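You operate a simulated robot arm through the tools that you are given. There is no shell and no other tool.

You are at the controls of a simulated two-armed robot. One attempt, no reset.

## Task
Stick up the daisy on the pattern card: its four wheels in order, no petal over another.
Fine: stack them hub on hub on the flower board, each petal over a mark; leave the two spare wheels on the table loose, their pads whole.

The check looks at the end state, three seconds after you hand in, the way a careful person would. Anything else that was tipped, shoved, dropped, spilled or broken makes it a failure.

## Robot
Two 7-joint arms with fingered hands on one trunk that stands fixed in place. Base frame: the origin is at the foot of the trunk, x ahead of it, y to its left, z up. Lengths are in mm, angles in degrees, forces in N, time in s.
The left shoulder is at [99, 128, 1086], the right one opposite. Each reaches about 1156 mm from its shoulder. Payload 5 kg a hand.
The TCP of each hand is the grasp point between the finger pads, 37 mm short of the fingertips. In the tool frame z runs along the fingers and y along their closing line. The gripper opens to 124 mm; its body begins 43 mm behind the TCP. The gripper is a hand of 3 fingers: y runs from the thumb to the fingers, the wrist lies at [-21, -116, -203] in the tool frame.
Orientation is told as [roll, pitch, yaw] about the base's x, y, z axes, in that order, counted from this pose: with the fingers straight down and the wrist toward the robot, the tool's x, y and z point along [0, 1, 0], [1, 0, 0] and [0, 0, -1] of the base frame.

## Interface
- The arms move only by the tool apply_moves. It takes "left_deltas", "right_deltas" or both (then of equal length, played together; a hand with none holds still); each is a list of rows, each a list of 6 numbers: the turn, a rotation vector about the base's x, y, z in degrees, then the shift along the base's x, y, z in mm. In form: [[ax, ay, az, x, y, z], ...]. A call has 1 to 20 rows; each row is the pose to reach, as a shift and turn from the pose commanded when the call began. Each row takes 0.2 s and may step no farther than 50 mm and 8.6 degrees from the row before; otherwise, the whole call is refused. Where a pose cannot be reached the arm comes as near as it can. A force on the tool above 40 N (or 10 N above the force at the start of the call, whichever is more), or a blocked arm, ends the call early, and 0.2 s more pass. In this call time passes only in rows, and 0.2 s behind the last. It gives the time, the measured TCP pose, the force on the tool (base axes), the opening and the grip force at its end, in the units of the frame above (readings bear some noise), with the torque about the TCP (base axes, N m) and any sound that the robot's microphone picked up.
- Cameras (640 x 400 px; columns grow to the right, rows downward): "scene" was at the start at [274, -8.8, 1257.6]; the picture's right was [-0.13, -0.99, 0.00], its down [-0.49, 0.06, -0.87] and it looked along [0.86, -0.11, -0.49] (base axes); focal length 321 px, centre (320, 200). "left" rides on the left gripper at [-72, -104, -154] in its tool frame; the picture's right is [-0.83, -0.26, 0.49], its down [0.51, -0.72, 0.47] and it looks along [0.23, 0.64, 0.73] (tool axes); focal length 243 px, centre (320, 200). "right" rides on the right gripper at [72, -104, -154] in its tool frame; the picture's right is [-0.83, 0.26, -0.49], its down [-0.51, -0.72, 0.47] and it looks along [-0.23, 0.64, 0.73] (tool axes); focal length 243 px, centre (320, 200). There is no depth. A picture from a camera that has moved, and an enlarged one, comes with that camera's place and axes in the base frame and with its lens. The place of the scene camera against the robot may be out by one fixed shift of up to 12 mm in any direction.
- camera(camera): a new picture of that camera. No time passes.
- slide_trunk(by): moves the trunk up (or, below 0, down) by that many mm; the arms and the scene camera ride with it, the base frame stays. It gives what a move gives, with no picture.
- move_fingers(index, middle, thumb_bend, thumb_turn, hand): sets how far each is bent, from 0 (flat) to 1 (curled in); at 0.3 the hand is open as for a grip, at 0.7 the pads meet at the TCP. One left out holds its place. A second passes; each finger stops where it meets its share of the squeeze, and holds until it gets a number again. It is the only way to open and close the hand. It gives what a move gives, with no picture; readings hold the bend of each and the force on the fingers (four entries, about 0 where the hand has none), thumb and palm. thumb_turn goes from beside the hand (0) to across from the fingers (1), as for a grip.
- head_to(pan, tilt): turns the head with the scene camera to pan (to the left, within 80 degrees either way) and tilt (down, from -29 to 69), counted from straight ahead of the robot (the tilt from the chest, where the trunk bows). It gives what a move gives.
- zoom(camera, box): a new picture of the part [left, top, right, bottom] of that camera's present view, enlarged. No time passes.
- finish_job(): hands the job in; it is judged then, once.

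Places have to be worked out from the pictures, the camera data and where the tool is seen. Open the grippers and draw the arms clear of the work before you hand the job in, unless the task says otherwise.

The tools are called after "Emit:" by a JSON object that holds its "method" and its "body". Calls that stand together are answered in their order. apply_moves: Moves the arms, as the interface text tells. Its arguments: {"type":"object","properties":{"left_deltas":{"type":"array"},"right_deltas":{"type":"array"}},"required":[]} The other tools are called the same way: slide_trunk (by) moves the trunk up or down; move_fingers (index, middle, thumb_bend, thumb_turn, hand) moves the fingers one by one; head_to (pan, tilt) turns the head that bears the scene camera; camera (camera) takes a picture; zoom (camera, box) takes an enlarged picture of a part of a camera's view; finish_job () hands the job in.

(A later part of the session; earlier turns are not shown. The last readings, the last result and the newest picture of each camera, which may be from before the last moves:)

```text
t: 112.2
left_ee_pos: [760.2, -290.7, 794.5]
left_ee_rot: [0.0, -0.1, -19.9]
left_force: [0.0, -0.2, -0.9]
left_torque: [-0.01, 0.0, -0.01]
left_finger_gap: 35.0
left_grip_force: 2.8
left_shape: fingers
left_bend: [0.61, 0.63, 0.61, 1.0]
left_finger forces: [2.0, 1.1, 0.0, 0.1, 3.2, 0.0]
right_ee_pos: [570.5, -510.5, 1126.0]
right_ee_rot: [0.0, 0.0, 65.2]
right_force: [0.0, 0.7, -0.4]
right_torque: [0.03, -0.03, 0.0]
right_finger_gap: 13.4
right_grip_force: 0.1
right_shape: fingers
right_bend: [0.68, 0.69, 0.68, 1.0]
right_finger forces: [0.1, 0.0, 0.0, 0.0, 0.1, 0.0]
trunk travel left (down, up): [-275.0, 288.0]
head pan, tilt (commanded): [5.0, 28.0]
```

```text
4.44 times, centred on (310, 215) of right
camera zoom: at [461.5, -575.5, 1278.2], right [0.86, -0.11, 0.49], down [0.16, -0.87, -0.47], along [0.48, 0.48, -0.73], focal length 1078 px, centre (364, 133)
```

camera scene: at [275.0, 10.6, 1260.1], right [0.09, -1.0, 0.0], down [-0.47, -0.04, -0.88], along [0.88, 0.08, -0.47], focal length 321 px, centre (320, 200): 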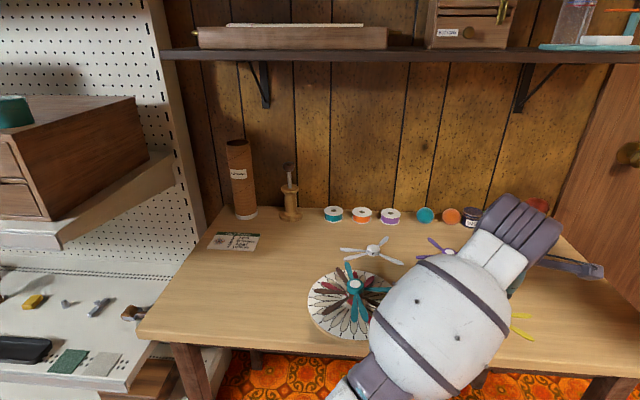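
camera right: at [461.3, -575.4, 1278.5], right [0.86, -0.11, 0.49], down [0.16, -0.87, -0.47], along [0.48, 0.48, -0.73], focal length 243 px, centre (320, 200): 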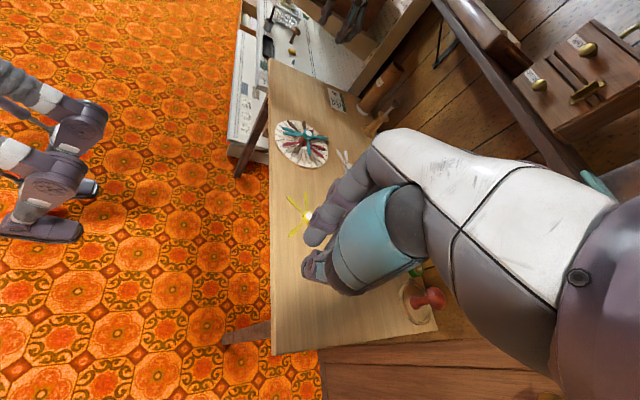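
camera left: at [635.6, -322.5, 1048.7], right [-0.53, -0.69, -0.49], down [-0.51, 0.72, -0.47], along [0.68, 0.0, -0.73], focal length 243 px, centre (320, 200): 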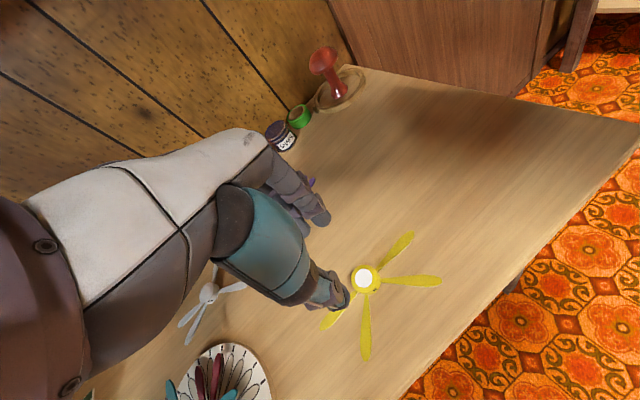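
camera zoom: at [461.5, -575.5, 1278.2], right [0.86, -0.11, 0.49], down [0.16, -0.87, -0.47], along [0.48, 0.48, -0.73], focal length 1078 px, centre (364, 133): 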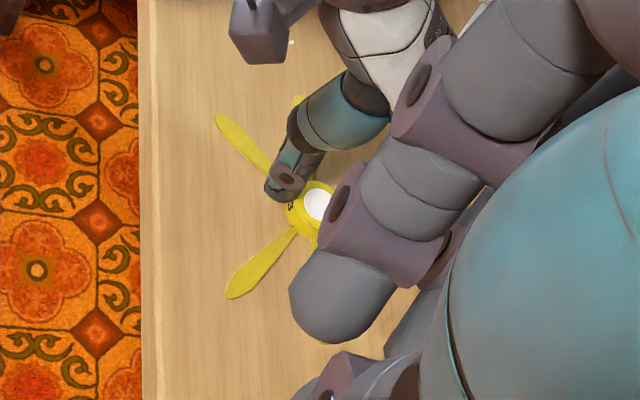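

Gap 35.0 with all three fingers touching, like the good grasps. Squeeze firmly and lift slowly.

Emit:
{"method": "move_fingers", "body": {"hand": "left", "index": 0.69, "middle": 0.7, "thumb_bend": 0.69}}

Emit:
{"method": "apply_moves", "body": {"left_deltas": [[0, 0, 0, 0, 0, 2], [0, 0, 0, 0, 0, 4], [0, 0, 0, 0, 0, 7], [0, 0, 0, 0, 0, 11], [0, 0, 0, 0, 0, 16], [0, 0, 0, 0, 0, 22], [0, 0, 0, 0, 0, 29], [0, 0, 0, 0, 0, 36], [0, 0, 0, 0, 0, 40], [0, 0, 0, 0, 0, 40]]}}

Emit:
{"method": "zoom", "body": {"camera": "left", "box": [250, 190, 430, 380]}}

Emit:
{"method": "zoom", "body": {"camera": "right", "box": [260, 150, 350, 260]}}

```text
t: 113.2
left_ee_pos: [759.8, -290.5, 795.3]
left_ee_rot: [0.0, 0.0, -19.9]
left_force: [0.5, 0.2, 0.7]
left_torque: [0.04, 0.03, 0.0]
left_finger_gap: 33.1
left_grip_force: 11.1
left_shape: fingers
left_bend: [0.63, 0.66, 0.61, 1.0]
left_finger forces: [5.9, 5.0, 0.0, 0.1, 11.2, 0.0]
right_ee_pos: [570.1, -510.9, 1127.7]
right_ee_rot: [-0.1, 0.1, 65.1]
right_force: [1.1, -0.8, 0.3]
right_torque: [0.0, 0.02, 0.0]
right_finger_gap: 13.4
right_grip_force: 0.1
right_shape: fingers
right_bend: [0.68, 0.69, 0.68, 1.0]
right_finger forces: [0.0, 0.0, 0.1, 0.1, 0.0, 0.0]
trunk travel left (down, up): [-275.0, 288.0]
head pan, tilt (commanded): [5.0, 28.0]
```

```text
t: 115.4
left_ee_pos: [759.4, -290.2, 834.6]
left_ee_rot: [0.0, 0.1, -19.8]
left_force: [0.1, -0.3, -0.5]
left_torque: [-0.05, -0.01, -0.02]
left_finger_gap: 33.0
left_grip_force: 11.1
left_shape: fingers
left_bend: [0.63, 0.66, 0.61, 1.0]
left_finger forces: [5.9, 4.8, 0.0, 0.0, 10.8, 0.1]
right_ee_pos: [571.8, -510.0, 1127.1]
right_ee_rot: [0.0, 0.0, 65.1]
right_force: [0.3, -0.4, -0.3]
right_torque: [0.03, 0.03, -0.02]
right_finger_gap: 13.0
right_grip_force: 0.1
right_shape: fingers
right_bend: [0.68, 0.69, 0.68, 1.0]
right_finger forces: [0.1, 0.0, 0.0, 0.0, 0.0, 0.0]
trunk travel left (down, up): [-275.0, 288.0]
head pan, tilt (commanded): [5.0, 28.0]
```

```text
2.11 times, centred on (340, 285) of left
camera zoom: at [637.0, -323.5, 988.3], right [-0.53, -0.69, -0.49], down [-0.51, 0.72, -0.47], along [0.68, 0.0, -0.73], focal length 511 px, centre (278, 21)
```

zoom: 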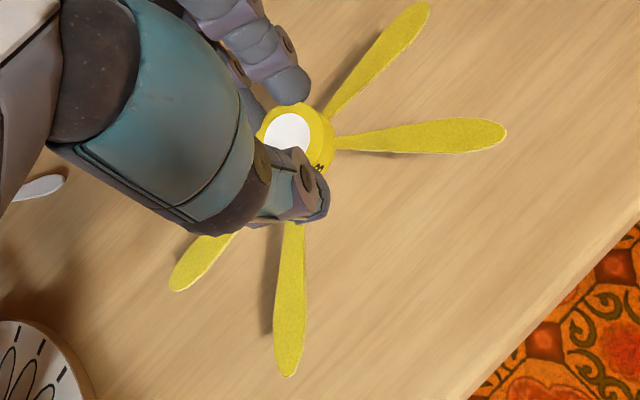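

```text
3.64 times, centred on (305, 205) of right
camera zoom: at [461.5, -575.5, 1278.2], right [0.86, -0.11, 0.49], down [0.16, -0.87, -0.47], along [0.48, 0.48, -0.73], focal length 882 px, centre (374, 182)
```

zoom: 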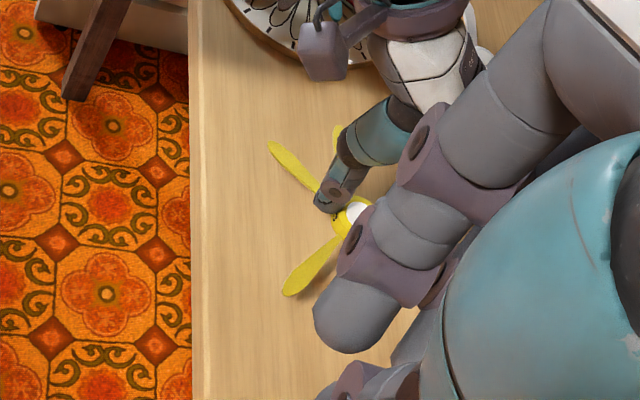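

Yellow is held at 11 N, level, phase ≈ +1.3°, so it needs +27.9°. Raise first, then move slowly toward the stack while turning.

Emit:
{"method": "apply_moves", "body": {"left_deltas": [[0, 0, 0, 0, 0, 8], [0, 0, 0, 0, 0, 18], [0, 0, 0, 0, 0, 30], [0, 0, 0, 0, 0, 42], [0, 0, 0, 0, 2, 52], [0, 0, 0.5, 0, 8, 56], [0, 0, 1.5, 0, 18, 56], [0, 0, 3, 0, 31, 56], [0, 0, 4.5, 1, 45, 56], [0, 0, 6, 1, 59, 56], [0, 0, 7.5, 1, 73, 56], [0, 0, 9, 2, 87, 56], [0, 0, 10.5, 2, 101, 56], [0, 0, 12, 2, 115, 56], [0, 0, 13.5, 3, 128, 56], [0, 0, 14.5, 3, 138, 56], [0, 0, 15, 3, 144, 56], [0, 0, 15, 3, 146, 56]]}}

Emit:
{"method": "camera", "body": {"camera": "left"}}

Emit:
{"method": "camera", "body": {"camera": "scene"}}

```text
t: 119.2
left_ee_pos: [761.3, -145.7, 891.5]
left_ee_rot: [0.0, 0.0, -4.9]
left_force: [-0.2, -0.3, -0.5]
left_torque: [0.0, -0.01, 0.04]
left_finger_gap: 33.1
left_grip_force: 10.7
left_shape: fingers
left_bend: [0.63, 0.66, 0.61, 1.0]
left_finger forces: [6.0, 4.9, 0.1, 0.0, 11.0, 0.0]
right_ee_pos: [570.6, -510.0, 1126.4]
right_ee_rot: [0.0, 0.0, 65.1]
right_force: [-0.3, -0.6, 0.4]
right_torque: [-0.01, 0.04, 0.0]
right_finger_gap: 13.1
right_grip_force: 0.0
right_shape: fingers
right_bend: [0.68, 0.69, 0.68, 1.0]
right_finger forces: [0.1, 0.0, 0.0, 0.0, 0.0, 0.1]
trunk travel left (down, up): [-275.0, 288.0]
head pan, tilt (commanded): [5.0, 28.0]
```

```text
taken
camera left: at [651.6, -209.4, 1045.6], right [-0.33, -0.81, -0.49], down [-0.68, 0.57, -0.47], along [0.66, 0.18, -0.73], focal length 243 px, centre (320, 200)
```

left: 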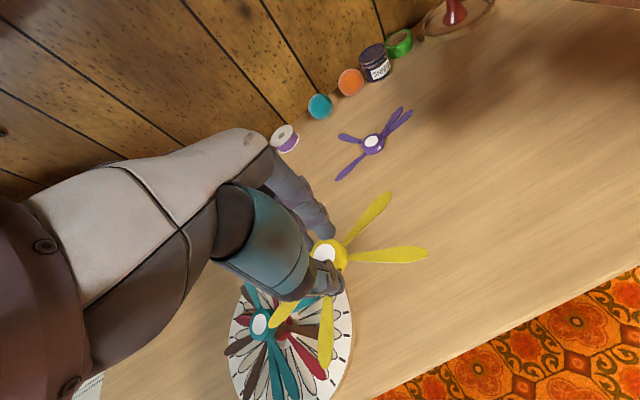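

```text
taken
camera scene: at [274.9, 10.7, 1260.1], right [0.09, -1.0, 0.0], down [-0.47, -0.04, -0.88], along [0.88, 0.08, -0.47], focal length 321 px, centre (320, 200)
```

scene: 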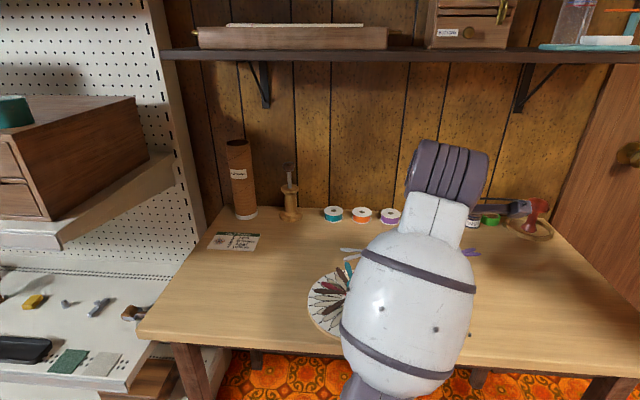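

Still firm. Continue the rest of the way (+12.9°, +124 mm y).

Emit:
{"method": "apply_moves", "body": {"left_deltas": [[0, 0, 0.5, 0, 5, 0], [0, 0, 1.5, 0, 14, 0], [0, 0, 3, 0, 26, 0], [0, 0, 4.5, 1, 39, 0], [0, 0, 6, 1, 52, 0], [0, 0, 7.5, 1, 65, 0], [0, 0, 9, 2, 78, 0], [0, 0, 10.5, 2, 91, 0], [0, 0, 11.8, 2, 103, 0], [0, 0, 12.6, 2.6, 113, 0], [0, 0, 12.9, 2.6, 120, 0], [0, 0, 12.9, 2.6, 124, 0], [0, 0, 12.9, 2.6, 124, 0]]}}

Emit:
{"method": "camera", "body": {"camera": "left"}}

Emit:
{"method": "camera", "body": {"camera": "scene"}}

Emit:
{"method": "zoom", "body": {"camera": "right", "box": [260, 90, 350, 180]}}

```text
t: 122.0
left_ee_pos: [766.4, -20.2, 890.8]
left_ee_rot: [0.1, -0.1, 7.9]
left_force: [-0.2, -0.1, 0.3]
left_torque: [0.01, 0.03, -0.02]
left_finger_gap: 33.0
left_grip_force: 10.6
left_shape: fingers
left_bend: [0.63, 0.66, 0.61, 1.0]
left_finger forces: [6.0, 4.8, 0.1, 0.0, 10.9, 0.0]
right_ee_pos: [570.9, -510.0, 1126.2]
right_ee_rot: [0.0, 0.0, 65.1]
right_force: [-0.4, 0.3, 0.3]
right_torque: [-0.03, 0.01, 0.02]
right_finger_gap: 13.4
right_grip_force: 0.0
right_shape: fingers
right_bend: [0.68, 0.69, 0.68, 1.0]
right_finger forces: [0.0, 0.1, 0.0, 0.0, 0.1, 0.0]
trunk travel left (down, up): [-275.0, 288.0]
head pan, tilt (commanded): [5.0, 28.0]
```

```text
taken
camera left: at [673.0, -107.1, 1045.0], right [-0.14, -0.86, -0.49], down [-0.79, 0.4, -0.47], along [0.6, 0.32, -0.73], focal length 243 px, centre (320, 200)
```

left: 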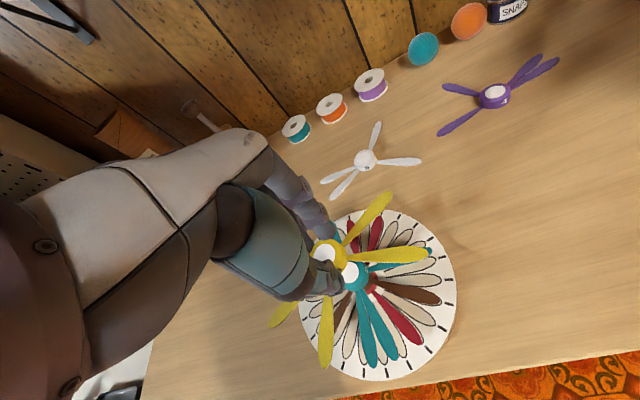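

```text
taken
camera scene: at [275.0, 10.6, 1260.1], right [0.09, -1.0, 0.0], down [-0.47, -0.04, -0.88], along [0.88, 0.08, -0.47], focal length 321 px, centre (320, 200)
```

scene: 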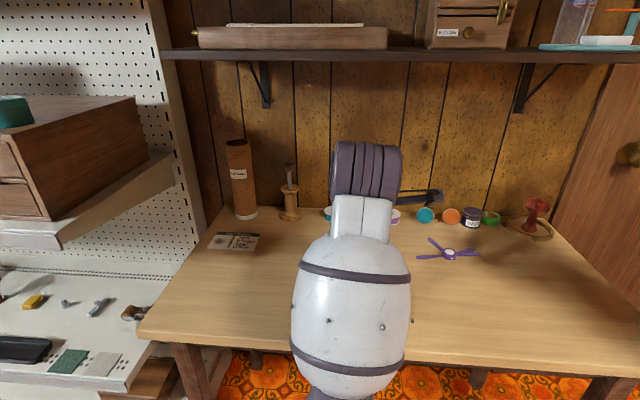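

```text
4.44 times, centred on (305, 135) of right
camera zoom: at [461.5, -575.5, 1278.3], right [0.86, -0.11, 0.49], down [0.16, -0.87, -0.47], along [0.48, 0.48, -0.73], focal length 1078 px, centre (387, 489)
```

zoom: 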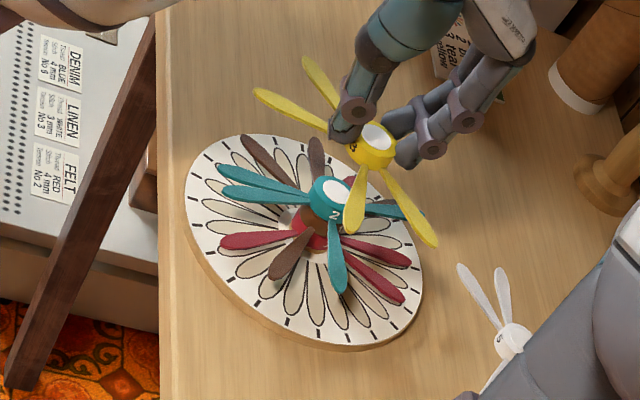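

The scene camera is blocked by the forearm, so I'll align with the right-hand and left-hand cameras. High zooms:

Emit:
{"method": "zoom", "body": {"camera": "right", "box": [285, 105, 325, 150]}}

Emit:
{"method": "zoom", "body": {"camera": "left", "box": [300, 220, 390, 310]}}

Emit:
{"method": "zoom", "body": {"camera": "left", "box": [260, 180, 470, 390]}}

```text
8.89 times, centred on (305, 128) of right
camera zoom: at [461.5, -575.5, 1278.3], right [0.86, -0.11, 0.49], down [0.16, -0.87, -0.47], along [0.48, 0.48, -0.73], focal length 2157 px, centre (453, 844)
```

zoom: 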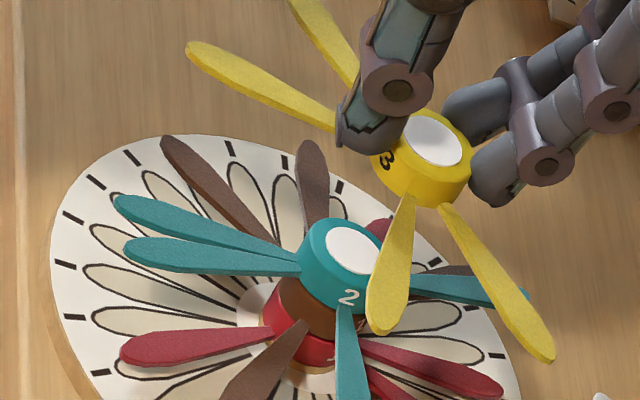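

```text
4.44 times, centred on (345, 265) of left
camera zoom: at [673.0, -107.1, 1045.0], right [-0.14, -0.86, -0.49], down [-0.79, 0.4, -0.47], along [0.6, 0.32, -0.73], focal length 1078 px, centre (209, -89)
```

zoom: 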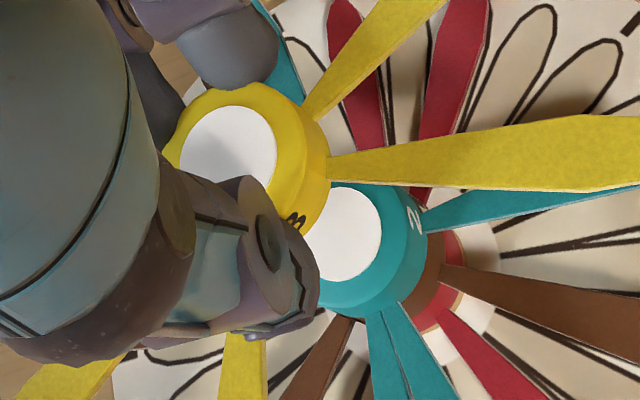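

```text
1.90 times, centred on (365, 285) of left
camera zoom: at [673.0, -107.1, 1045.0], right [-0.14, -0.86, -0.49], down [-0.79, 0.4, -0.47], along [0.6, 0.32, -0.73], focal length 462 px, centre (234, 38)
```

zoom: 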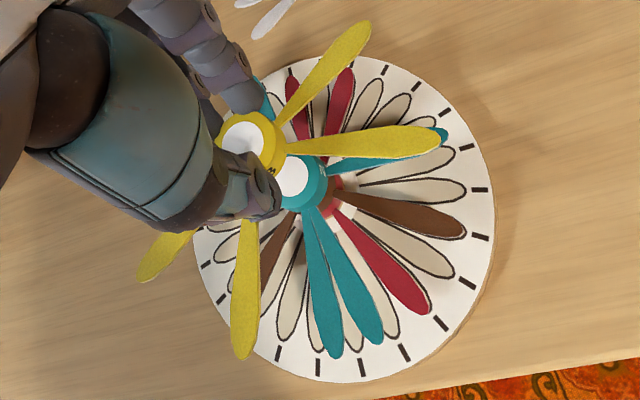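

Estimated offsets: (+1.2, −0.6) mm and about +1°. Trim and lower to ~9 mm above expected contact (≈848).

Emit:
{"method": "apply_moves", "body": {"left_deltas": [[0, 0, -0.5, -0.6, 0.3, -6], [0, 0, -1, -1.2, 0.6, -14], [0, 0, -1, -1.2, 0.6, -22], [0, 0, -1, -1.2, 0.6, -29], [0, 0, -1, -1.2, 0.6, -33], [0, 0, -1, -1.2, 0.6, -33]]}}

Emit:
{"method": "zoom", "body": {"camera": "right", "box": [285, 110, 325, 150]}}

Emit:
{"method": "zoom", "body": {"camera": "left", "box": [300, 220, 390, 310]}}

Emit:
{"method": "zoom", "body": {"camera": "right", "box": [298, 120, 318, 140]}}

Emit:
{"method": "camera", "body": {"camera": "scene"}}

```text
t: 123.4
left_ee_pos: [763.3, -19.2, 858.6]
left_ee_rot: [0.0, 0.0, 7.0]
left_force: [-0.5, -0.3, -0.4]
left_torque: [-0.01, 0.0, -0.01]
left_finger_gap: 33.1
left_grip_force: 11.0
left_shape: fingers
left_bend: [0.63, 0.66, 0.61, 1.0]
left_finger forces: [5.9, 4.8, 0.0, 0.0, 10.8, 0.0]
right_ee_pos: [569.8, -510.6, 1126.5]
right_ee_rot: [0.0, 0.1, 65.0]
right_force: [-0.5, 0.1, -0.2]
right_torque: [0.01, -0.03, 0.03]
right_finger_gap: 13.2
right_grip_force: 0.0
right_shape: fingers
right_bend: [0.68, 0.69, 0.68, 1.0]
right_finger forces: [0.0, 0.0, 0.1, 0.0, 0.0, 0.0]
trunk travel left (down, up): [-275.0, 288.0]
head pan, tilt (commanded): [5.0, 28.0]
```

```text
10.00 times, centred on (305, 130) of right
camera zoom: at [461.5, -575.5, 1278.2], right [0.86, -0.11, 0.49], down [0.16, -0.87, -0.47], along [0.48, 0.48, -0.73], focal length 2426 px, centre (470, 900)
```

zoom: 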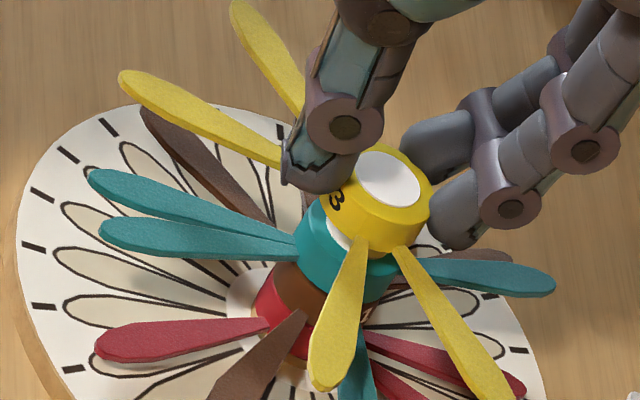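

```text
4.44 times, centred on (345, 265) of left
camera zoom: at [669.2, -104.1, 1012.1], right [-0.16, -0.86, -0.49], down [-0.78, 0.41, -0.47], along [0.61, 0.31, -0.73], focal length 1078 px, centre (209, -89)
```

zoom: 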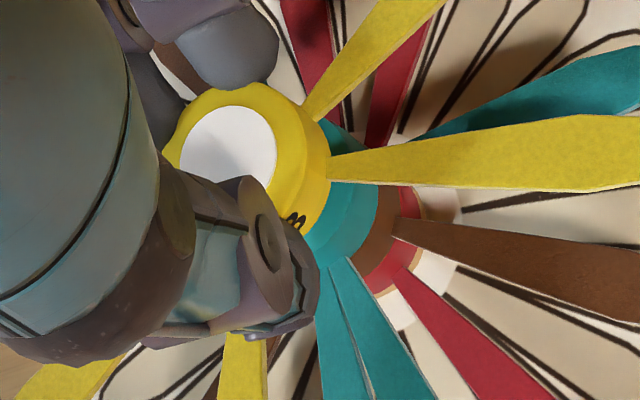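

```text
16.00 times, centred on (308, 130) of right
camera zoom: at [461.5, -575.5, 1278.2], right [0.86, -0.11, 0.49], down [0.16, -0.87, -0.47], along [0.48, 0.48, -0.73], focal length 3882 px, centre (512, 1320)
```

zoom: 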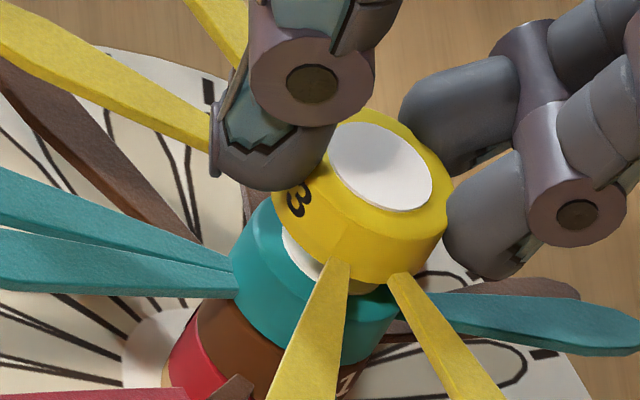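

```text
taken
camera scene: at [275.0, 10.7, 1260.1], right [0.09, -1.0, 0.0], down [-0.47, -0.04, -0.88], along [0.88, 0.08, -0.47], focal length 321 px, centre (320, 200)
```

scene: 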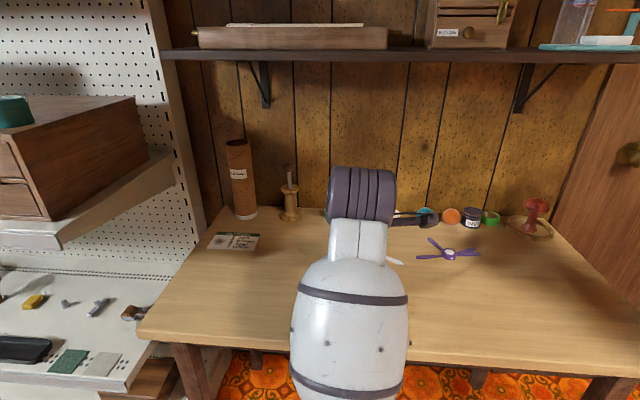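

Right view shows alignment within ~0.5 mm; combined estimate offset ≈ (−0.7, +0.9). Trim and lower 5 mm.

Emit:
{"method": "apply_moves", "body": {"left_deltas": [[0, 0, 0, 0.3, -0.4, -1], [0, 0, 0, 0.5, -0.7, -2.5], [0, 0, 0, 0.5, -0.7, -4], [0, 0, 0, 0.5, -0.7, -5.5], [0, 0, 0, 0.5, -0.7, -5.5]]}}

Emit:
{"method": "zoom", "body": {"camera": "right", "box": [298, 120, 318, 140]}}

Emit:
{"method": "zoom", "body": {"camera": "left", "box": [300, 220, 390, 310]}}

Emit:
{"method": "zoom", "body": {"camera": "right", "box": [280, 105, 330, 165]}}

```text
t: 124.6
left_ee_pos: [764.6, -20.2, 851.4]
left_ee_rot: [0.0, -0.1, 7.0]
left_force: [0.1, 0.9, -0.7]
left_torque: [-0.04, 0.02, 0.02]
left_finger_gap: 33.0
left_grip_force: 11.4
left_shape: fingers
left_bend: [0.63, 0.66, 0.61, 1.0]
left_finger forces: [6.1, 5.0, 0.0, 0.0, 10.8, 0.1]
right_ee_pos: [571.0, -510.0, 1126.8]
right_ee_rot: [0.0, 0.1, 65.0]
right_force: [0.0, 0.0, 0.2]
right_torque: [0.0, 0.03, 0.01]
right_finger_gap: 13.6
right_grip_force: 0.1
right_shape: fingers
right_bend: [0.68, 0.69, 0.68, 1.0]
right_finger forces: [0.0, 0.0, 0.0, 0.0, 0.0, 0.0]
trunk travel left (down, up): [-275.0, 288.0]
head pan, tilt (commanded): [5.0, 28.0]
```

```text
16.00 times, centred on (308, 130) of right
camera zoom: at [461.5, -575.5, 1278.3], right [0.86, -0.11, 0.49], down [0.16, -0.87, -0.47], along [0.48, 0.48, -0.73], focal length 3882 px, centre (512, 1320)
```

zoom: 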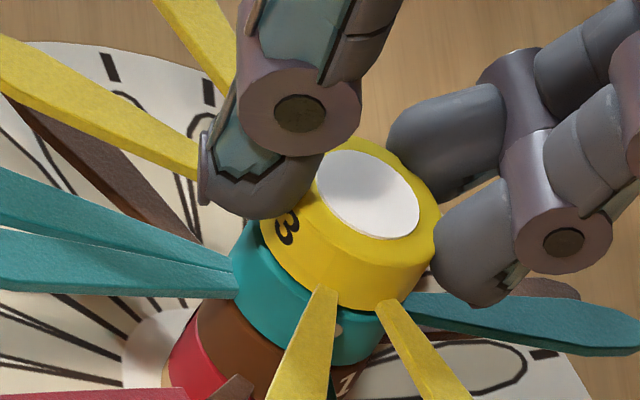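

```text
4.44 times, centred on (345, 265) of left
camera zoom: at [670.0, -104.8, 1005.4], right [-0.16, -0.86, -0.49], down [-0.78, 0.41, -0.47], along [0.61, 0.31, -0.73], focal length 1078 px, centre (209, -89)
```

zoom: 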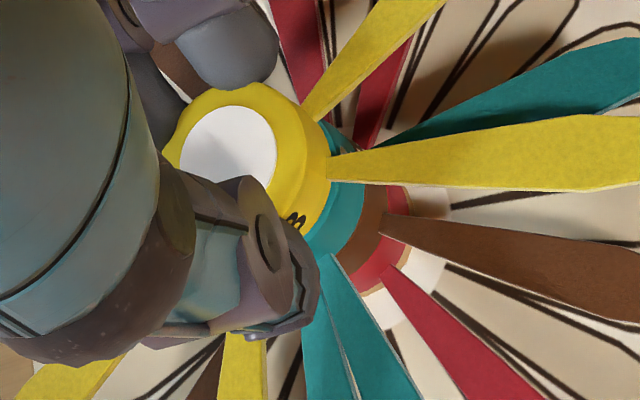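

```text
6.67 times, centred on (305, 135) of right
camera zoom: at [461.5, -575.5, 1278.3], right [0.86, -0.11, 0.49], down [0.16, -0.87, -0.47], along [0.48, 0.48, -0.73], focal length 1618 px, centre (420, 633)
```

zoom: 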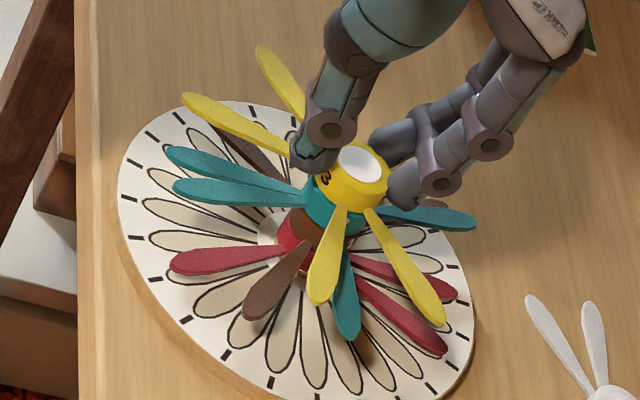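

Zoom in on hub edges in the left-hand view to judge concentricity.

Emit:
{"method": "zoom", "body": {"camera": "left", "box": [325, 235, 395, 305]}}

Emit:
{"method": "zoom", "body": {"camera": "right", "box": [294, 122, 316, 148]}}

```text
5.71 times, centred on (360, 270) of left
camera zoom: at [670.0, -104.8, 1005.4], right [-0.16, -0.86, -0.49], down [-0.78, 0.41, -0.47], along [0.61, 0.31, -0.73], focal length 1386 px, centre (91, -200)
```

zoom: 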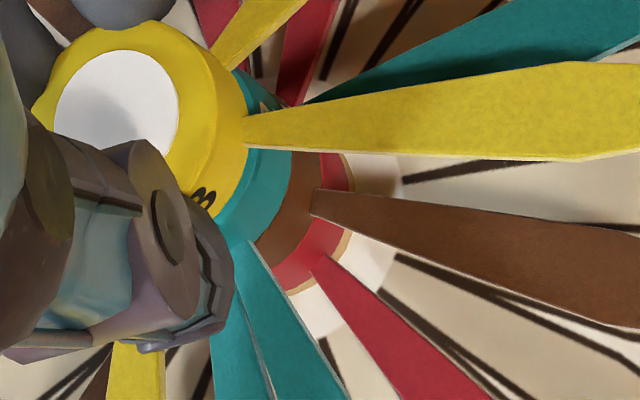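

```text
15.38 times, centred on (305, 135) of right
camera zoom: at [461.5, -575.5, 1278.3], right [0.86, -0.11, 0.49], down [0.16, -0.87, -0.47], along [0.48, 0.48, -0.73], focal length 3733 px, centre (551, 1200)
```

zoom: 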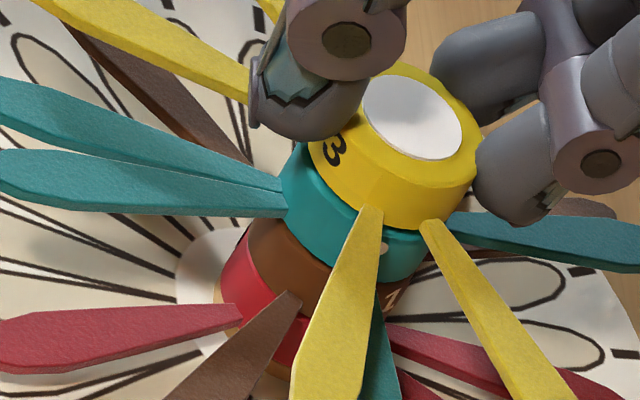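

Estimates agree within ~1 mm, which is fine. Lower slowly to contact.

Emit:
{"method": "apply_moves", "body": {"left_deltas": [[0, 0, 0, 0, 0.2, -0.8], [0, 0, 0, 0, 0.2, -1.6], [0, 0, 0, 0, 0.2, -2.4], [0, 0, 0, 0, 0.2, -2.4]]}}

Emit:
{"method": "zoom", "body": {"camera": "right", "box": [294, 122, 316, 148]}}

Emit:
{"method": "zoom", "body": {"camera": "left", "box": [325, 235, 395, 305]}}

```text
t: 125.6
left_ee_pos: [764.3, -20.5, 850.7]
left_ee_rot: [0.0, 0.0, 7.0]
left_force: [-0.3, -0.4, 3.0]
left_torque: [-0.03, -0.02, -0.04]
left_finger_gap: 32.8
left_grip_force: 11.5
left_shape: fingers
left_bend: [0.63, 0.66, 0.61, 1.0]
left_finger forces: [6.4, 4.6, 0.0, 0.0, 11.5, 0.1]
right_ee_pos: [570.1, -510.9, 1128.2]
right_ee_rot: [0.0, 0.0, 65.1]
right_force: [0.7, 0.8, 0.6]
right_torque: [-0.04, 0.0, 0.01]
right_finger_gap: 13.2
right_grip_force: 0.1
right_shape: fingers
right_bend: [0.68, 0.69, 0.68, 1.0]
right_finger forces: [0.0, 0.1, 0.0, 0.0, 0.0, 0.1]
trunk travel left (down, up): [-275.0, 288.0]
head pan, tilt (commanded): [5.0, 28.0]
```

```text
15.38 times, centred on (305, 135) of right
camera zoom: at [461.2, -575.6, 1278.3], right [0.86, -0.11, 0.49], down [0.16, -0.87, -0.47], along [0.48, 0.48, -0.73], focal length 3733 px, centre (551, 1200)
```

zoom: 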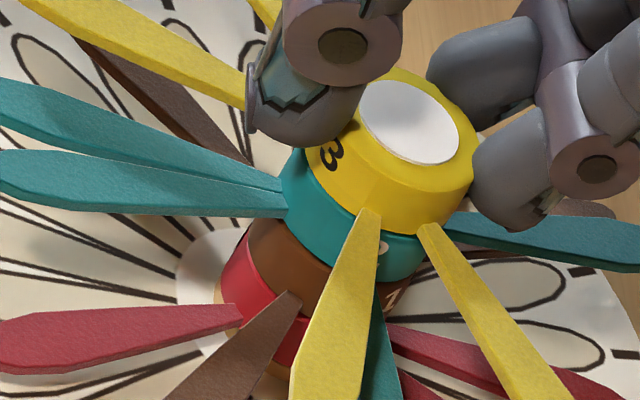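

```text
5.71 times, centred on (360, 270) of left
camera zoom: at [669.7, -105.1, 1004.1], right [-0.16, -0.86, -0.49], down [-0.78, 0.41, -0.47], along [0.61, 0.31, -0.73], focal length 1386 px, centre (91, -200)
```

zoom: 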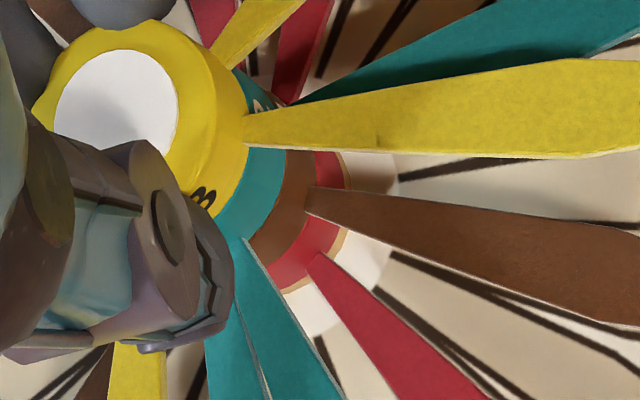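

Contact (3 N) and hub edges look in line with the stack. Press to ~12 N to bond.

Emit:
{"method": "apply_moves", "body": {"left_deltas": [[0, 0, 0, -0.2, -0.2, -0.7], [0, 0, 0, -0.3, -0.3, -1.4], [0, 0, 0, -0.3, -0.3, -2], [0, 0, 0, -0.3, -0.3, -2]]}}

Emit:
{"method": "zoom", "body": {"camera": "right", "box": [294, 122, 316, 148]}}

Emit:
{"method": "zoom", "body": {"camera": "right", "box": [280, 105, 330, 165]}}

```text
t: 126.6
left_ee_pos: [764.6, -20.3, 848.3]
left_ee_rot: [0.1, -0.1, 7.0]
left_force: [1.0, -0.3, 11.2]
left_torque: [-0.01, 0.01, 0.0]
left_finger_gap: 32.8
left_grip_force: 13.3
left_shape: fingers
left_bend: [0.63, 0.66, 0.61, 1.0]
left_finger forces: [7.3, 6.0, 0.1, 0.1, 12.7, 0.0]
right_ee_pos: [569.0, -509.9, 1127.2]
right_ee_rot: [0.0, 0.0, 65.0]
right_force: [-0.2, 0.7, 0.2]
right_torque: [0.01, -0.02, -0.01]
right_finger_gap: 13.2
right_grip_force: 0.0
right_shape: fingers
right_bend: [0.68, 0.69, 0.68, 1.0]
right_finger forces: [0.0, 0.0, 0.1, 0.0, 0.0, 0.0]
trunk travel left (down, up): [-275.0, 288.0]
head pan, tilt (commanded): [5.0, 28.0]
```

```text
15.38 times, centred on (305, 135) of right
camera zoom: at [460.3, -575.4, 1278.8], right [0.86, -0.11, 0.49], down [0.16, -0.87, -0.47], along [0.48, 0.48, -0.73], focal length 3733 px, centre (551, 1200)
```

zoom: 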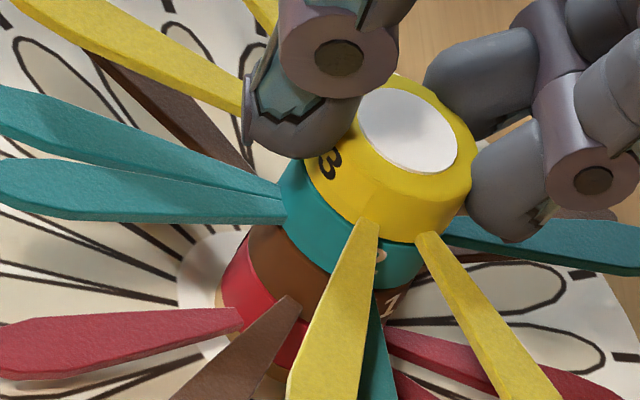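

```text
6.67 times, centred on (305, 135) of right
camera zoom: at [460.3, -575.4, 1278.8], right [0.86, -0.11, 0.49], down [0.16, -0.87, -0.47], along [0.48, 0.48, -0.73], focal length 1618 px, centre (420, 633)
```

zoom: 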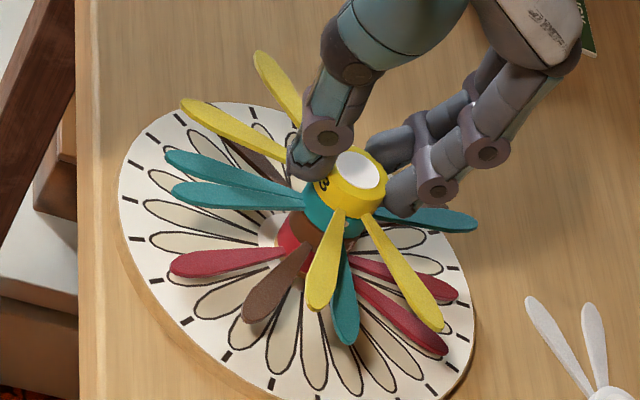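

Pressed at 11 N; yellow is seated on teal. Open and lift straight up, then withdraw left.

Emit:
{"method": "move_fingers", "body": {"hand": "left", "index": 0.5, "middle": 0.5, "thumb_bend": 0.5}}

Emit:
{"method": "apply_moves", "body": {"left_deltas": [[0, 0, 0, 0, 0, 6], [0, 0, 0, 0, 0, 16], [0, 0, 0, 0, 0, 32], [0, 0, 0, 0, 0, 55], [0, 0, 0, 0, 5, 85], [0, 0, 0, 0, 20, 115], [0, 0, -3, 0, 50, 140], [0, 0, -8, 0, 90, 160], [0, 0, -14, 0, 135, 175], [0, 0, -20, 0, 180, 185], [0, 0, -26, 0, 225, 190], [0, 0, -30, 0, 260, 190]]}}

Emit:
{"method": "camera", "body": {"camera": "scene"}}

Emit:
{"method": "zoom", "body": {"camera": "scene", "box": [300, 235, 412, 346]}}

Emit:
{"method": "zoom", "body": {"camera": "right", "box": [280, 105, 330, 165]}}

Emit:
{"method": "camera", "body": {"camera": "left"}}

```text
t: 127.6
left_ee_pos: [764.7, -20.9, 848.2]
left_ee_rot: [-0.1, 0.1, 7.0]
left_force: [-0.7, -0.6, 0.8]
left_torque: [0.0, -0.03, 0.0]
left_finger_gap: 66.8
left_grip_force: 0.1
left_shape: fingers
left_bend: [0.5, 0.5, 0.5, 1.0]
left_finger forces: [0.0, 0.0, 0.0, 0.0, 0.0, 0.0]
right_ee_pos: [570.3, -509.8, 1127.0]
right_ee_rot: [0.0, 0.0, 65.1]
right_force: [-1.1, 0.3, -0.8]
right_torque: [0.01, 0.02, -0.03]
right_finger_gap: 13.0
right_grip_force: 0.1
right_shape: fingers
right_bend: [0.68, 0.69, 0.68, 1.0]
right_finger forces: [0.0, 0.1, 0.1, 0.1, 0.0, 0.1]
trunk travel left (down, up): [-275.0, 288.0]
head pan, tilt (commanded): [5.0, 28.0]
```

```text
t: 130.2
left_ee_pos: [838.9, 257.2, 1014.7]
left_ee_rot: [0.2, -0.1, -23.0]
left_force: [-0.4, -1.2, -0.6]
left_torque: [0.01, 0.03, 0.02]
left_finger_gap: 67.3
left_grip_force: 0.1
left_shape: fingers
left_bend: [0.5, 0.5, 0.5, 1.0]
left_finger forces: [0.1, 0.1, 0.0, 0.0, 0.1, 0.1]
left hand out of reach, approached as far as the arm can: row 6, 7, 8, 9, 10, 11, 12
right_ee_pos: [570.0, -511.9, 1128.0]
right_ee_rot: [-0.1, -0.1, 65.1]
right_force: [-0.4, -0.4, 1.1]
right_torque: [0.09, -0.01, 0.01]
right_finger_gap: 13.1
right_grip_force: 0.0
right_shape: fingers
right_bend: [0.68, 0.69, 0.68, 1.0]
right_finger forces: [0.0, 0.1, 0.0, 0.0, 0.0, 0.0]
trunk travel left (down, up): [-275.0, 288.0]
head pan, tilt (commanded): [5.0, 28.0]
```

```text
taken
camera scene: at [273.4, 9.2, 1260.5], right [0.09, -1.0, 0.0], down [-0.47, -0.04, -0.88], along [0.88, 0.08, -0.47], focal length 321 px, centre (320, 200)
```

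scene: 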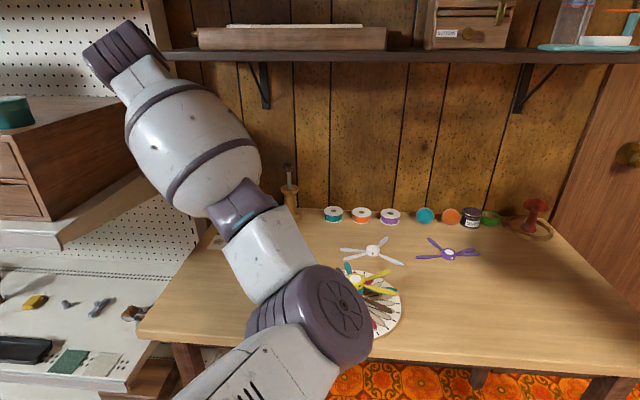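

```text
3.60 times, centred on (356, 290) of scene
camera zoom: at [273.4, 9.2, 1260.5], right [0.09, -1.0, 0.0], down [-0.47, -0.04, -0.88], along [0.88, 0.08, -0.47], focal length 1155 px, centre (190, -126)
```

zoom: 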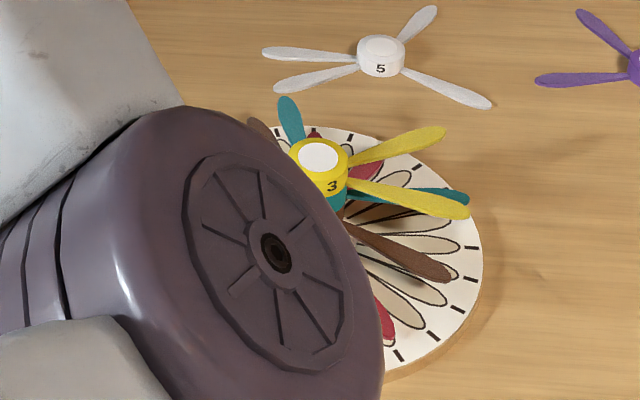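

```text
6.67 times, centred on (305, 135) of right
camera zoom: at [460.0, -577.1, 1278.2], right [0.86, -0.11, 0.49], down [0.16, -0.87, -0.47], along [0.48, 0.49, -0.73], focal length 1618 px, centre (420, 633)
```

zoom: 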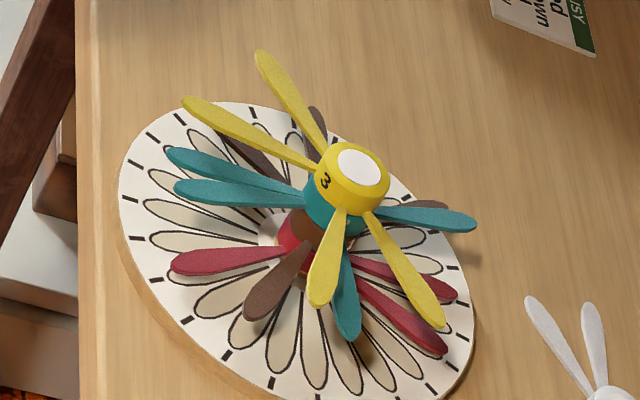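

```text
taken
camera left: at [713.8, 231.4, 1168.2], right [-0.56, -0.66, -0.5], down [-0.46, 0.75, -0.47], along [0.68, -0.04, -0.73], focal length 243 px, centre (320, 200)
```

left: 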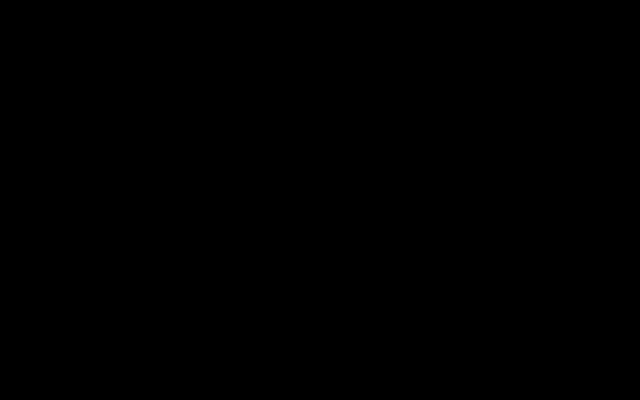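

Yellow is on and the stack looks intact, but the left arm reached an awkward folded posture (some rows were out of reach). Nothing was touched (no force). I'll unwind it gently: small steps toward a pose used before, checking as I go.

Emit:
{"method": "apply_moves", "body": {"left_deltas": [[0, 0, -3, 0, 0, 0], [0, 0, -6, 0, 0, 0], [0, 0, -9, 0, 0, 0], [0, 0, -12, 0, 0, 0]]}}

Emit:
{"method": "camera", "body": {"camera": "scene"}}

Emit:
{"method": "camera", "body": {"camera": "right"}}

Emit:
{"method": "camera", "body": {"camera": "left"}}

```text
t: 131.2
left_ee_pos: [861.7, 264.2, 1008.1]
left_ee_rot: [-0.1, 0.0, -35.1]
left_force: [-0.9, -0.1, -0.5]
left_torque: [0.03, -0.02, 0.03]
left_finger_gap: 67.7
left_grip_force: 0.0
left_shape: fingers
left_bend: [0.5, 0.5, 0.5, 1.0]
left_finger forces: [0.1, 0.1, 0.0, 0.0, 0.0, 0.0]
left hand out of reach, approached as far as the arm can: row 1, 2, 3, 4
right_ee_pos: [570.2, -509.2, 1127.3]
right_ee_rot: [0.1, 0.0, 65.0]
right_force: [-0.4, 0.3, 0.1]
right_torque: [-0.01, 0.01, -0.02]
right_finger_gap: 13.3
right_grip_force: 0.0
right_shape: fingers
right_bend: [0.68, 0.69, 0.68, 1.0]
right_finger forces: [0.0, 0.1, 0.1, 0.0, 0.0, 0.0]
trunk travel left (down, up): [-275.0, 288.0]
head pan, tilt (commanded): [5.0, 28.0]
```

```text
taken
camera scene: at [274.7, 10.4, 1260.2], right [0.09, -1.0, 0.0], down [-0.47, -0.04, -0.88], along [0.88, 0.08, -0.47], focal length 321 px, centre (320, 200)
```

scene: 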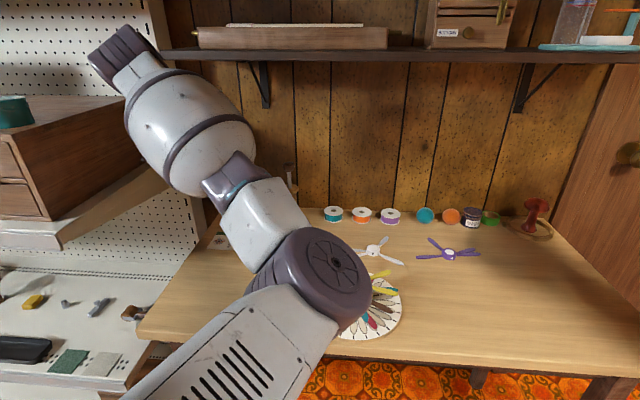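

```text
taken
camera right: at [461.2, -575.7, 1278.3], right [0.86, -0.11, 0.49], down [0.16, -0.87, -0.47], along [0.48, 0.48, -0.73], focal length 243 px, centre (320, 200)
```

right: 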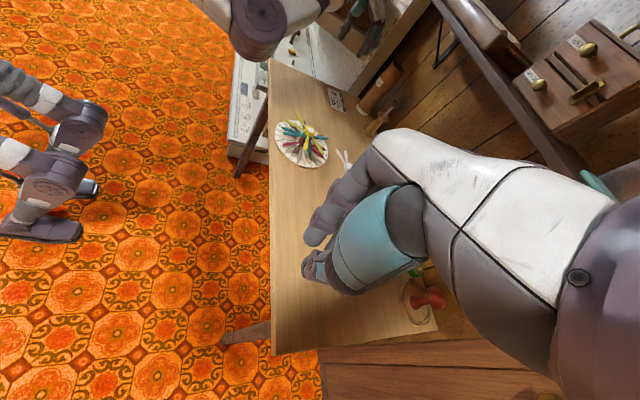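

```text
taken
camera left: at [735.0, 264.0, 1162.1], right [-0.69, -0.53, -0.49], down [-0.3, 0.83, -0.47], along [0.66, -0.18, -0.73], focal length 243 px, centre (320, 200)
```

left: 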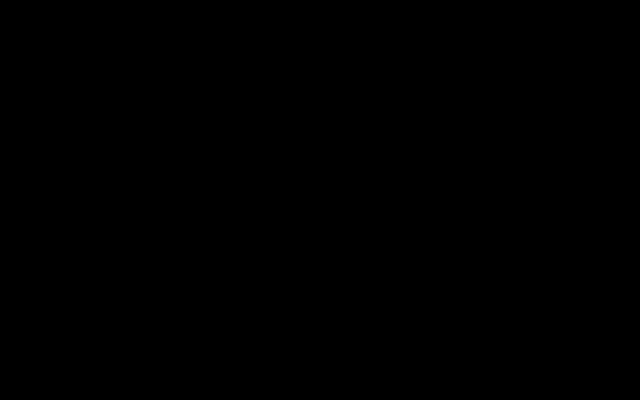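

The elbow stayed inboard because yaw lagged on the return. I'll retrace back toward the center at safe height (well above the stack), then turn the hand before going left again as I did earlier.

Emit:
{"method": "apply_moves", "body": {"left_deltas": [[0, 0, 3, 0, -10, 0], [0, 0, 7, 0, -22, 0], [0, 0, 11, 0, -36, 0], [0, 0, 15, 0, -52, 0], [0, 0, 19, 0, -70, -5], [0, 0, 23, 0, -90, -10], [0, 0, 27, 0, -110, -15], [0, 0, 31, 0, -130, -20], [0, 0, 33, 0, -150, -25]]}}

Emit:
{"method": "camera", "body": {"camera": "scene"}}

Emit:
{"method": "zoom", "body": {"camera": "right", "box": [230, 0, 390, 190]}}

```text
t: 133.2
left_ee_pos: [862.6, 114.5, 981.9]
left_ee_rot: [0.0, 0.1, -1.9]
left_force: [0.0, -0.4, -0.6]
left_torque: [-0.02, 0.03, 0.03]
left_finger_gap: 67.5
left_grip_force: 0.0
left_shape: fingers
left_bend: [0.5, 0.5, 0.5, 1.0]
left_finger forces: [0.1, 0.0, 0.0, 0.1, 0.0, 0.0]
right_ee_pos: [570.6, -510.3, 1126.5]
right_ee_rot: [0.0, 0.0, 65.1]
right_force: [0.6, 0.7, 0.3]
right_torque: [0.0, -0.01, 0.03]
right_finger_gap: 13.4
right_grip_force: 0.1
right_shape: fingers
right_bend: [0.68, 0.69, 0.68, 1.0]
right_finger forces: [0.1, 0.0, 0.1, 0.0, 0.0, 0.0]
trunk travel left (down, up): [-275.0, 288.0]
head pan, tilt (commanded): [5.0, 28.0]
```

```text
taken
camera scene: at [275.0, 10.3, 1260.1], right [0.09, -1.0, 0.0], down [-0.47, -0.04, -0.88], along [0.88, 0.08, -0.47], focal length 321 px, centre (320, 200)
```

scene: 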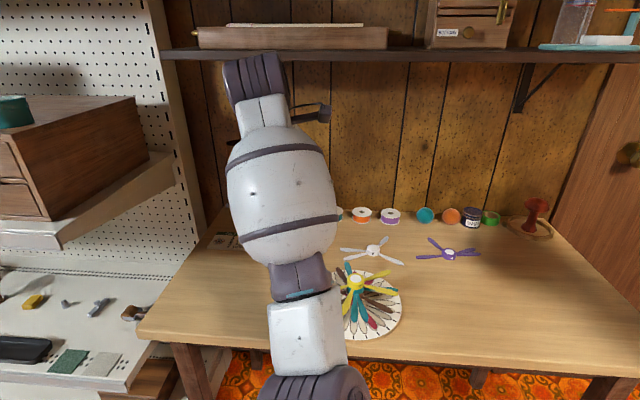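

```text
2.11 times, centred on (310, 95) of right
camera zoom: at [461.5, -575.9, 1278.0], right [0.86, -0.11, 0.49], down [0.16, -0.87, -0.47], along [0.48, 0.48, -0.73], focal length 511 px, centre (341, 421)
```

zoom: 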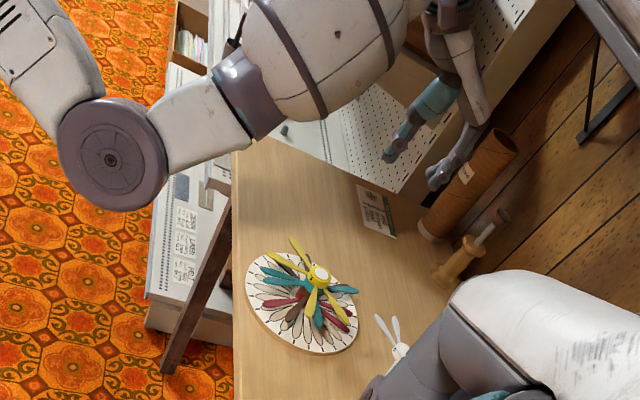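

Reachable again. Now turn the hand negative here in small steps while easing it back, so the elbow swings outward.

Emit:
{"method": "apply_moves", "body": {"left_deltas": [[0, 0, -3, -8, 0, 0], [0, 0, -6, -16, 0, 0], [0, 0, -9, -24, 0, 0], [0, 0, -12, -32, 0, 0], [0, 0, -15, -40, 0, 0], [0, 0, -18, -48, 0, 0]]}}

Emit:
{"method": "camera", "body": {"camera": "scene"}}

```text
t: 134.6
left_ee_pos: [820.2, 112.6, 974.1]
left_ee_rot: [0.1, -0.2, -20.0]
left_force: [0.2, 0.1, -1.1]
left_torque: [-0.03, 0.01, 0.04]
left_finger_gap: 67.9
left_grip_force: 0.1
left_shape: fingers
left_bend: [0.5, 0.5, 0.5, 1.0]
left_finger forces: [0.1, 0.1, 0.0, 0.1, 0.0, 0.0]
left hand out of reach, approached as far as the arm can: row 6
right_ee_pos: [570.3, -510.6, 1126.5]
right_ee_rot: [0.0, 0.0, 65.2]
right_force: [0.5, -0.5, 0.1]
right_torque: [-0.04, -0.01, 0.04]
right_finger_gap: 13.0
right_grip_force: 0.1
right_shape: fingers
right_bend: [0.68, 0.69, 0.68, 1.0]
right_finger forces: [0.1, 0.0, 0.0, 0.0, 0.0, 0.0]
trunk travel left (down, up): [-275.0, 288.0]
head pan, tilt (commanded): [5.0, 28.0]
```

```text
taken
camera scene: at [275.4, 11.0, 1260.0], right [0.09, -1.0, 0.0], down [-0.47, -0.04, -0.88], along [0.88, 0.08, -0.47], focal length 321 px, centre (320, 200)
```

scene: 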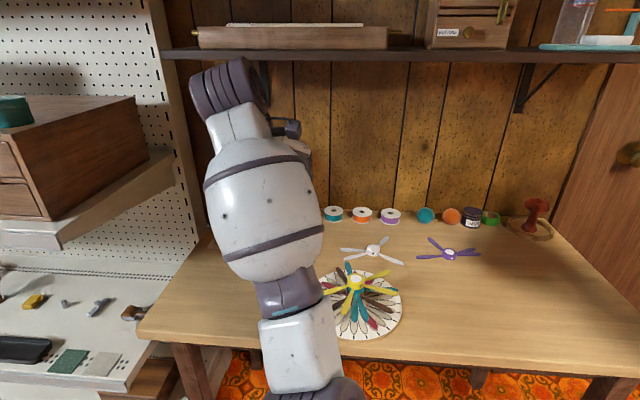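

In this posture positive yaw is the comfortable side. I'll turn back to about +10° and draw the hand further left, away from the stack.

Emit:
{"method": "apply_moves", "body": {"left_deltas": [[0, 0, 5, 0, 5, 0], [0, 0, 10, 0, 15, 5], [0, 0, 15, 0, 30, 10], [0, 0, 20, 0, 48, 15], [0, 0, 25, 0, 66, 20], [0, 0, 30, 0, 84, 25], [0, 0, 33, 0, 102, 30], [0, 0, 36, 0, 120, 30], [0, 0, 38, 0, 138, 30], [0, 0, 40, 0, 150, 30]]}}

Emit:
{"method": "camera", "body": {"camera": "scene"}}

Emit:
{"method": "camera", "body": {"camera": "left"}}

Emit:
{"method": "zoom", "body": {"camera": "right", "box": [230, 0, 390, 190]}}

```text
t: 136.8
left_ee_pos: [819.4, 261.9, 1004.7]
left_ee_rot: [-0.1, 0.0, 20.0]
left_force: [0.3, -0.2, -0.6]
left_torque: [-0.04, -0.01, 0.02]
left_finger_gap: 67.5
left_grip_force: 0.1
left_shape: fingers
left_bend: [0.5, 0.5, 0.5, 1.0]
left_finger forces: [0.0, 0.0, 0.0, 0.1, 0.0, 0.0]
right_ee_pos: [570.8, -509.9, 1127.0]
right_ee_rot: [0.0, 0.0, 65.0]
right_force: [-0.4, -0.3, 0.5]
right_torque: [-0.05, -0.01, 0.04]
right_finger_gap: 13.3
right_grip_force: 0.0
right_shape: fingers
right_bend: [0.68, 0.69, 0.68, 1.0]
right_finger forces: [0.0, 0.0, 0.0, 0.1, 0.0, 0.0]
trunk travel left (down, up): [-275.0, 288.0]
head pan, tilt (commanded): [5.0, 28.0]
```

```text
taken
camera scene: at [275.0, 10.9, 1260.1], right [0.09, -1.0, 0.0], down [-0.47, -0.04, -0.88], along [0.88, 0.08, -0.47], focal length 321 px, centre (320, 200)
```

scene: 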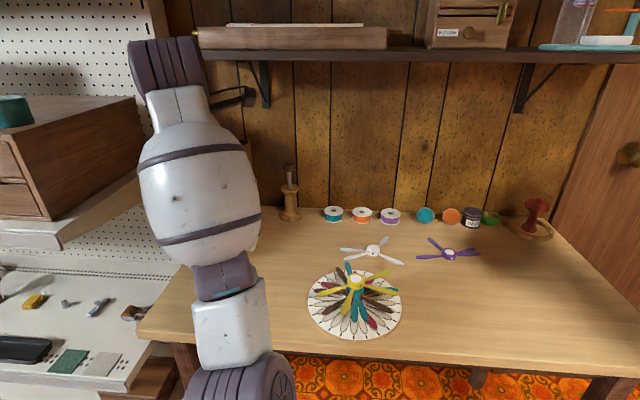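

```text
taken
camera left: at [745.9, 158.9, 1158.6], right [0.04, -0.87, -0.49], down [-0.85, 0.23, -0.47], along [0.52, 0.44, -0.73], focal length 243 px, centre (320, 200)
```

left: 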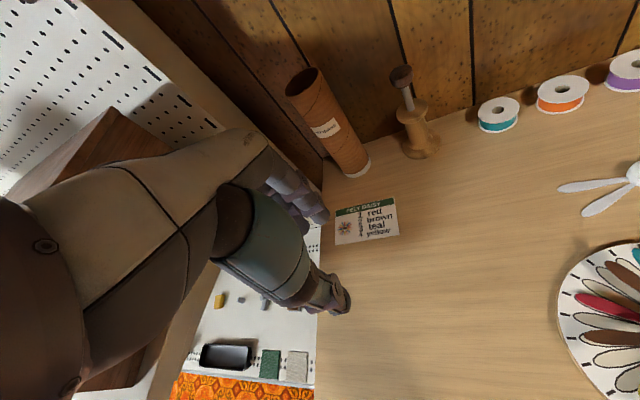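

```text
2.11 times, centred on (310, 95) of right
camera zoom: at [461.5, -575.2, 1278.4], right [0.86, -0.11, 0.49], down [0.16, -0.87, -0.47], along [0.48, 0.48, -0.73], focal length 511 px, centre (341, 421)
```

zoom: 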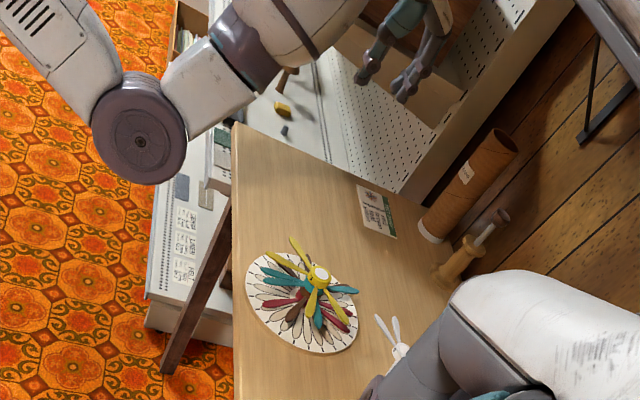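

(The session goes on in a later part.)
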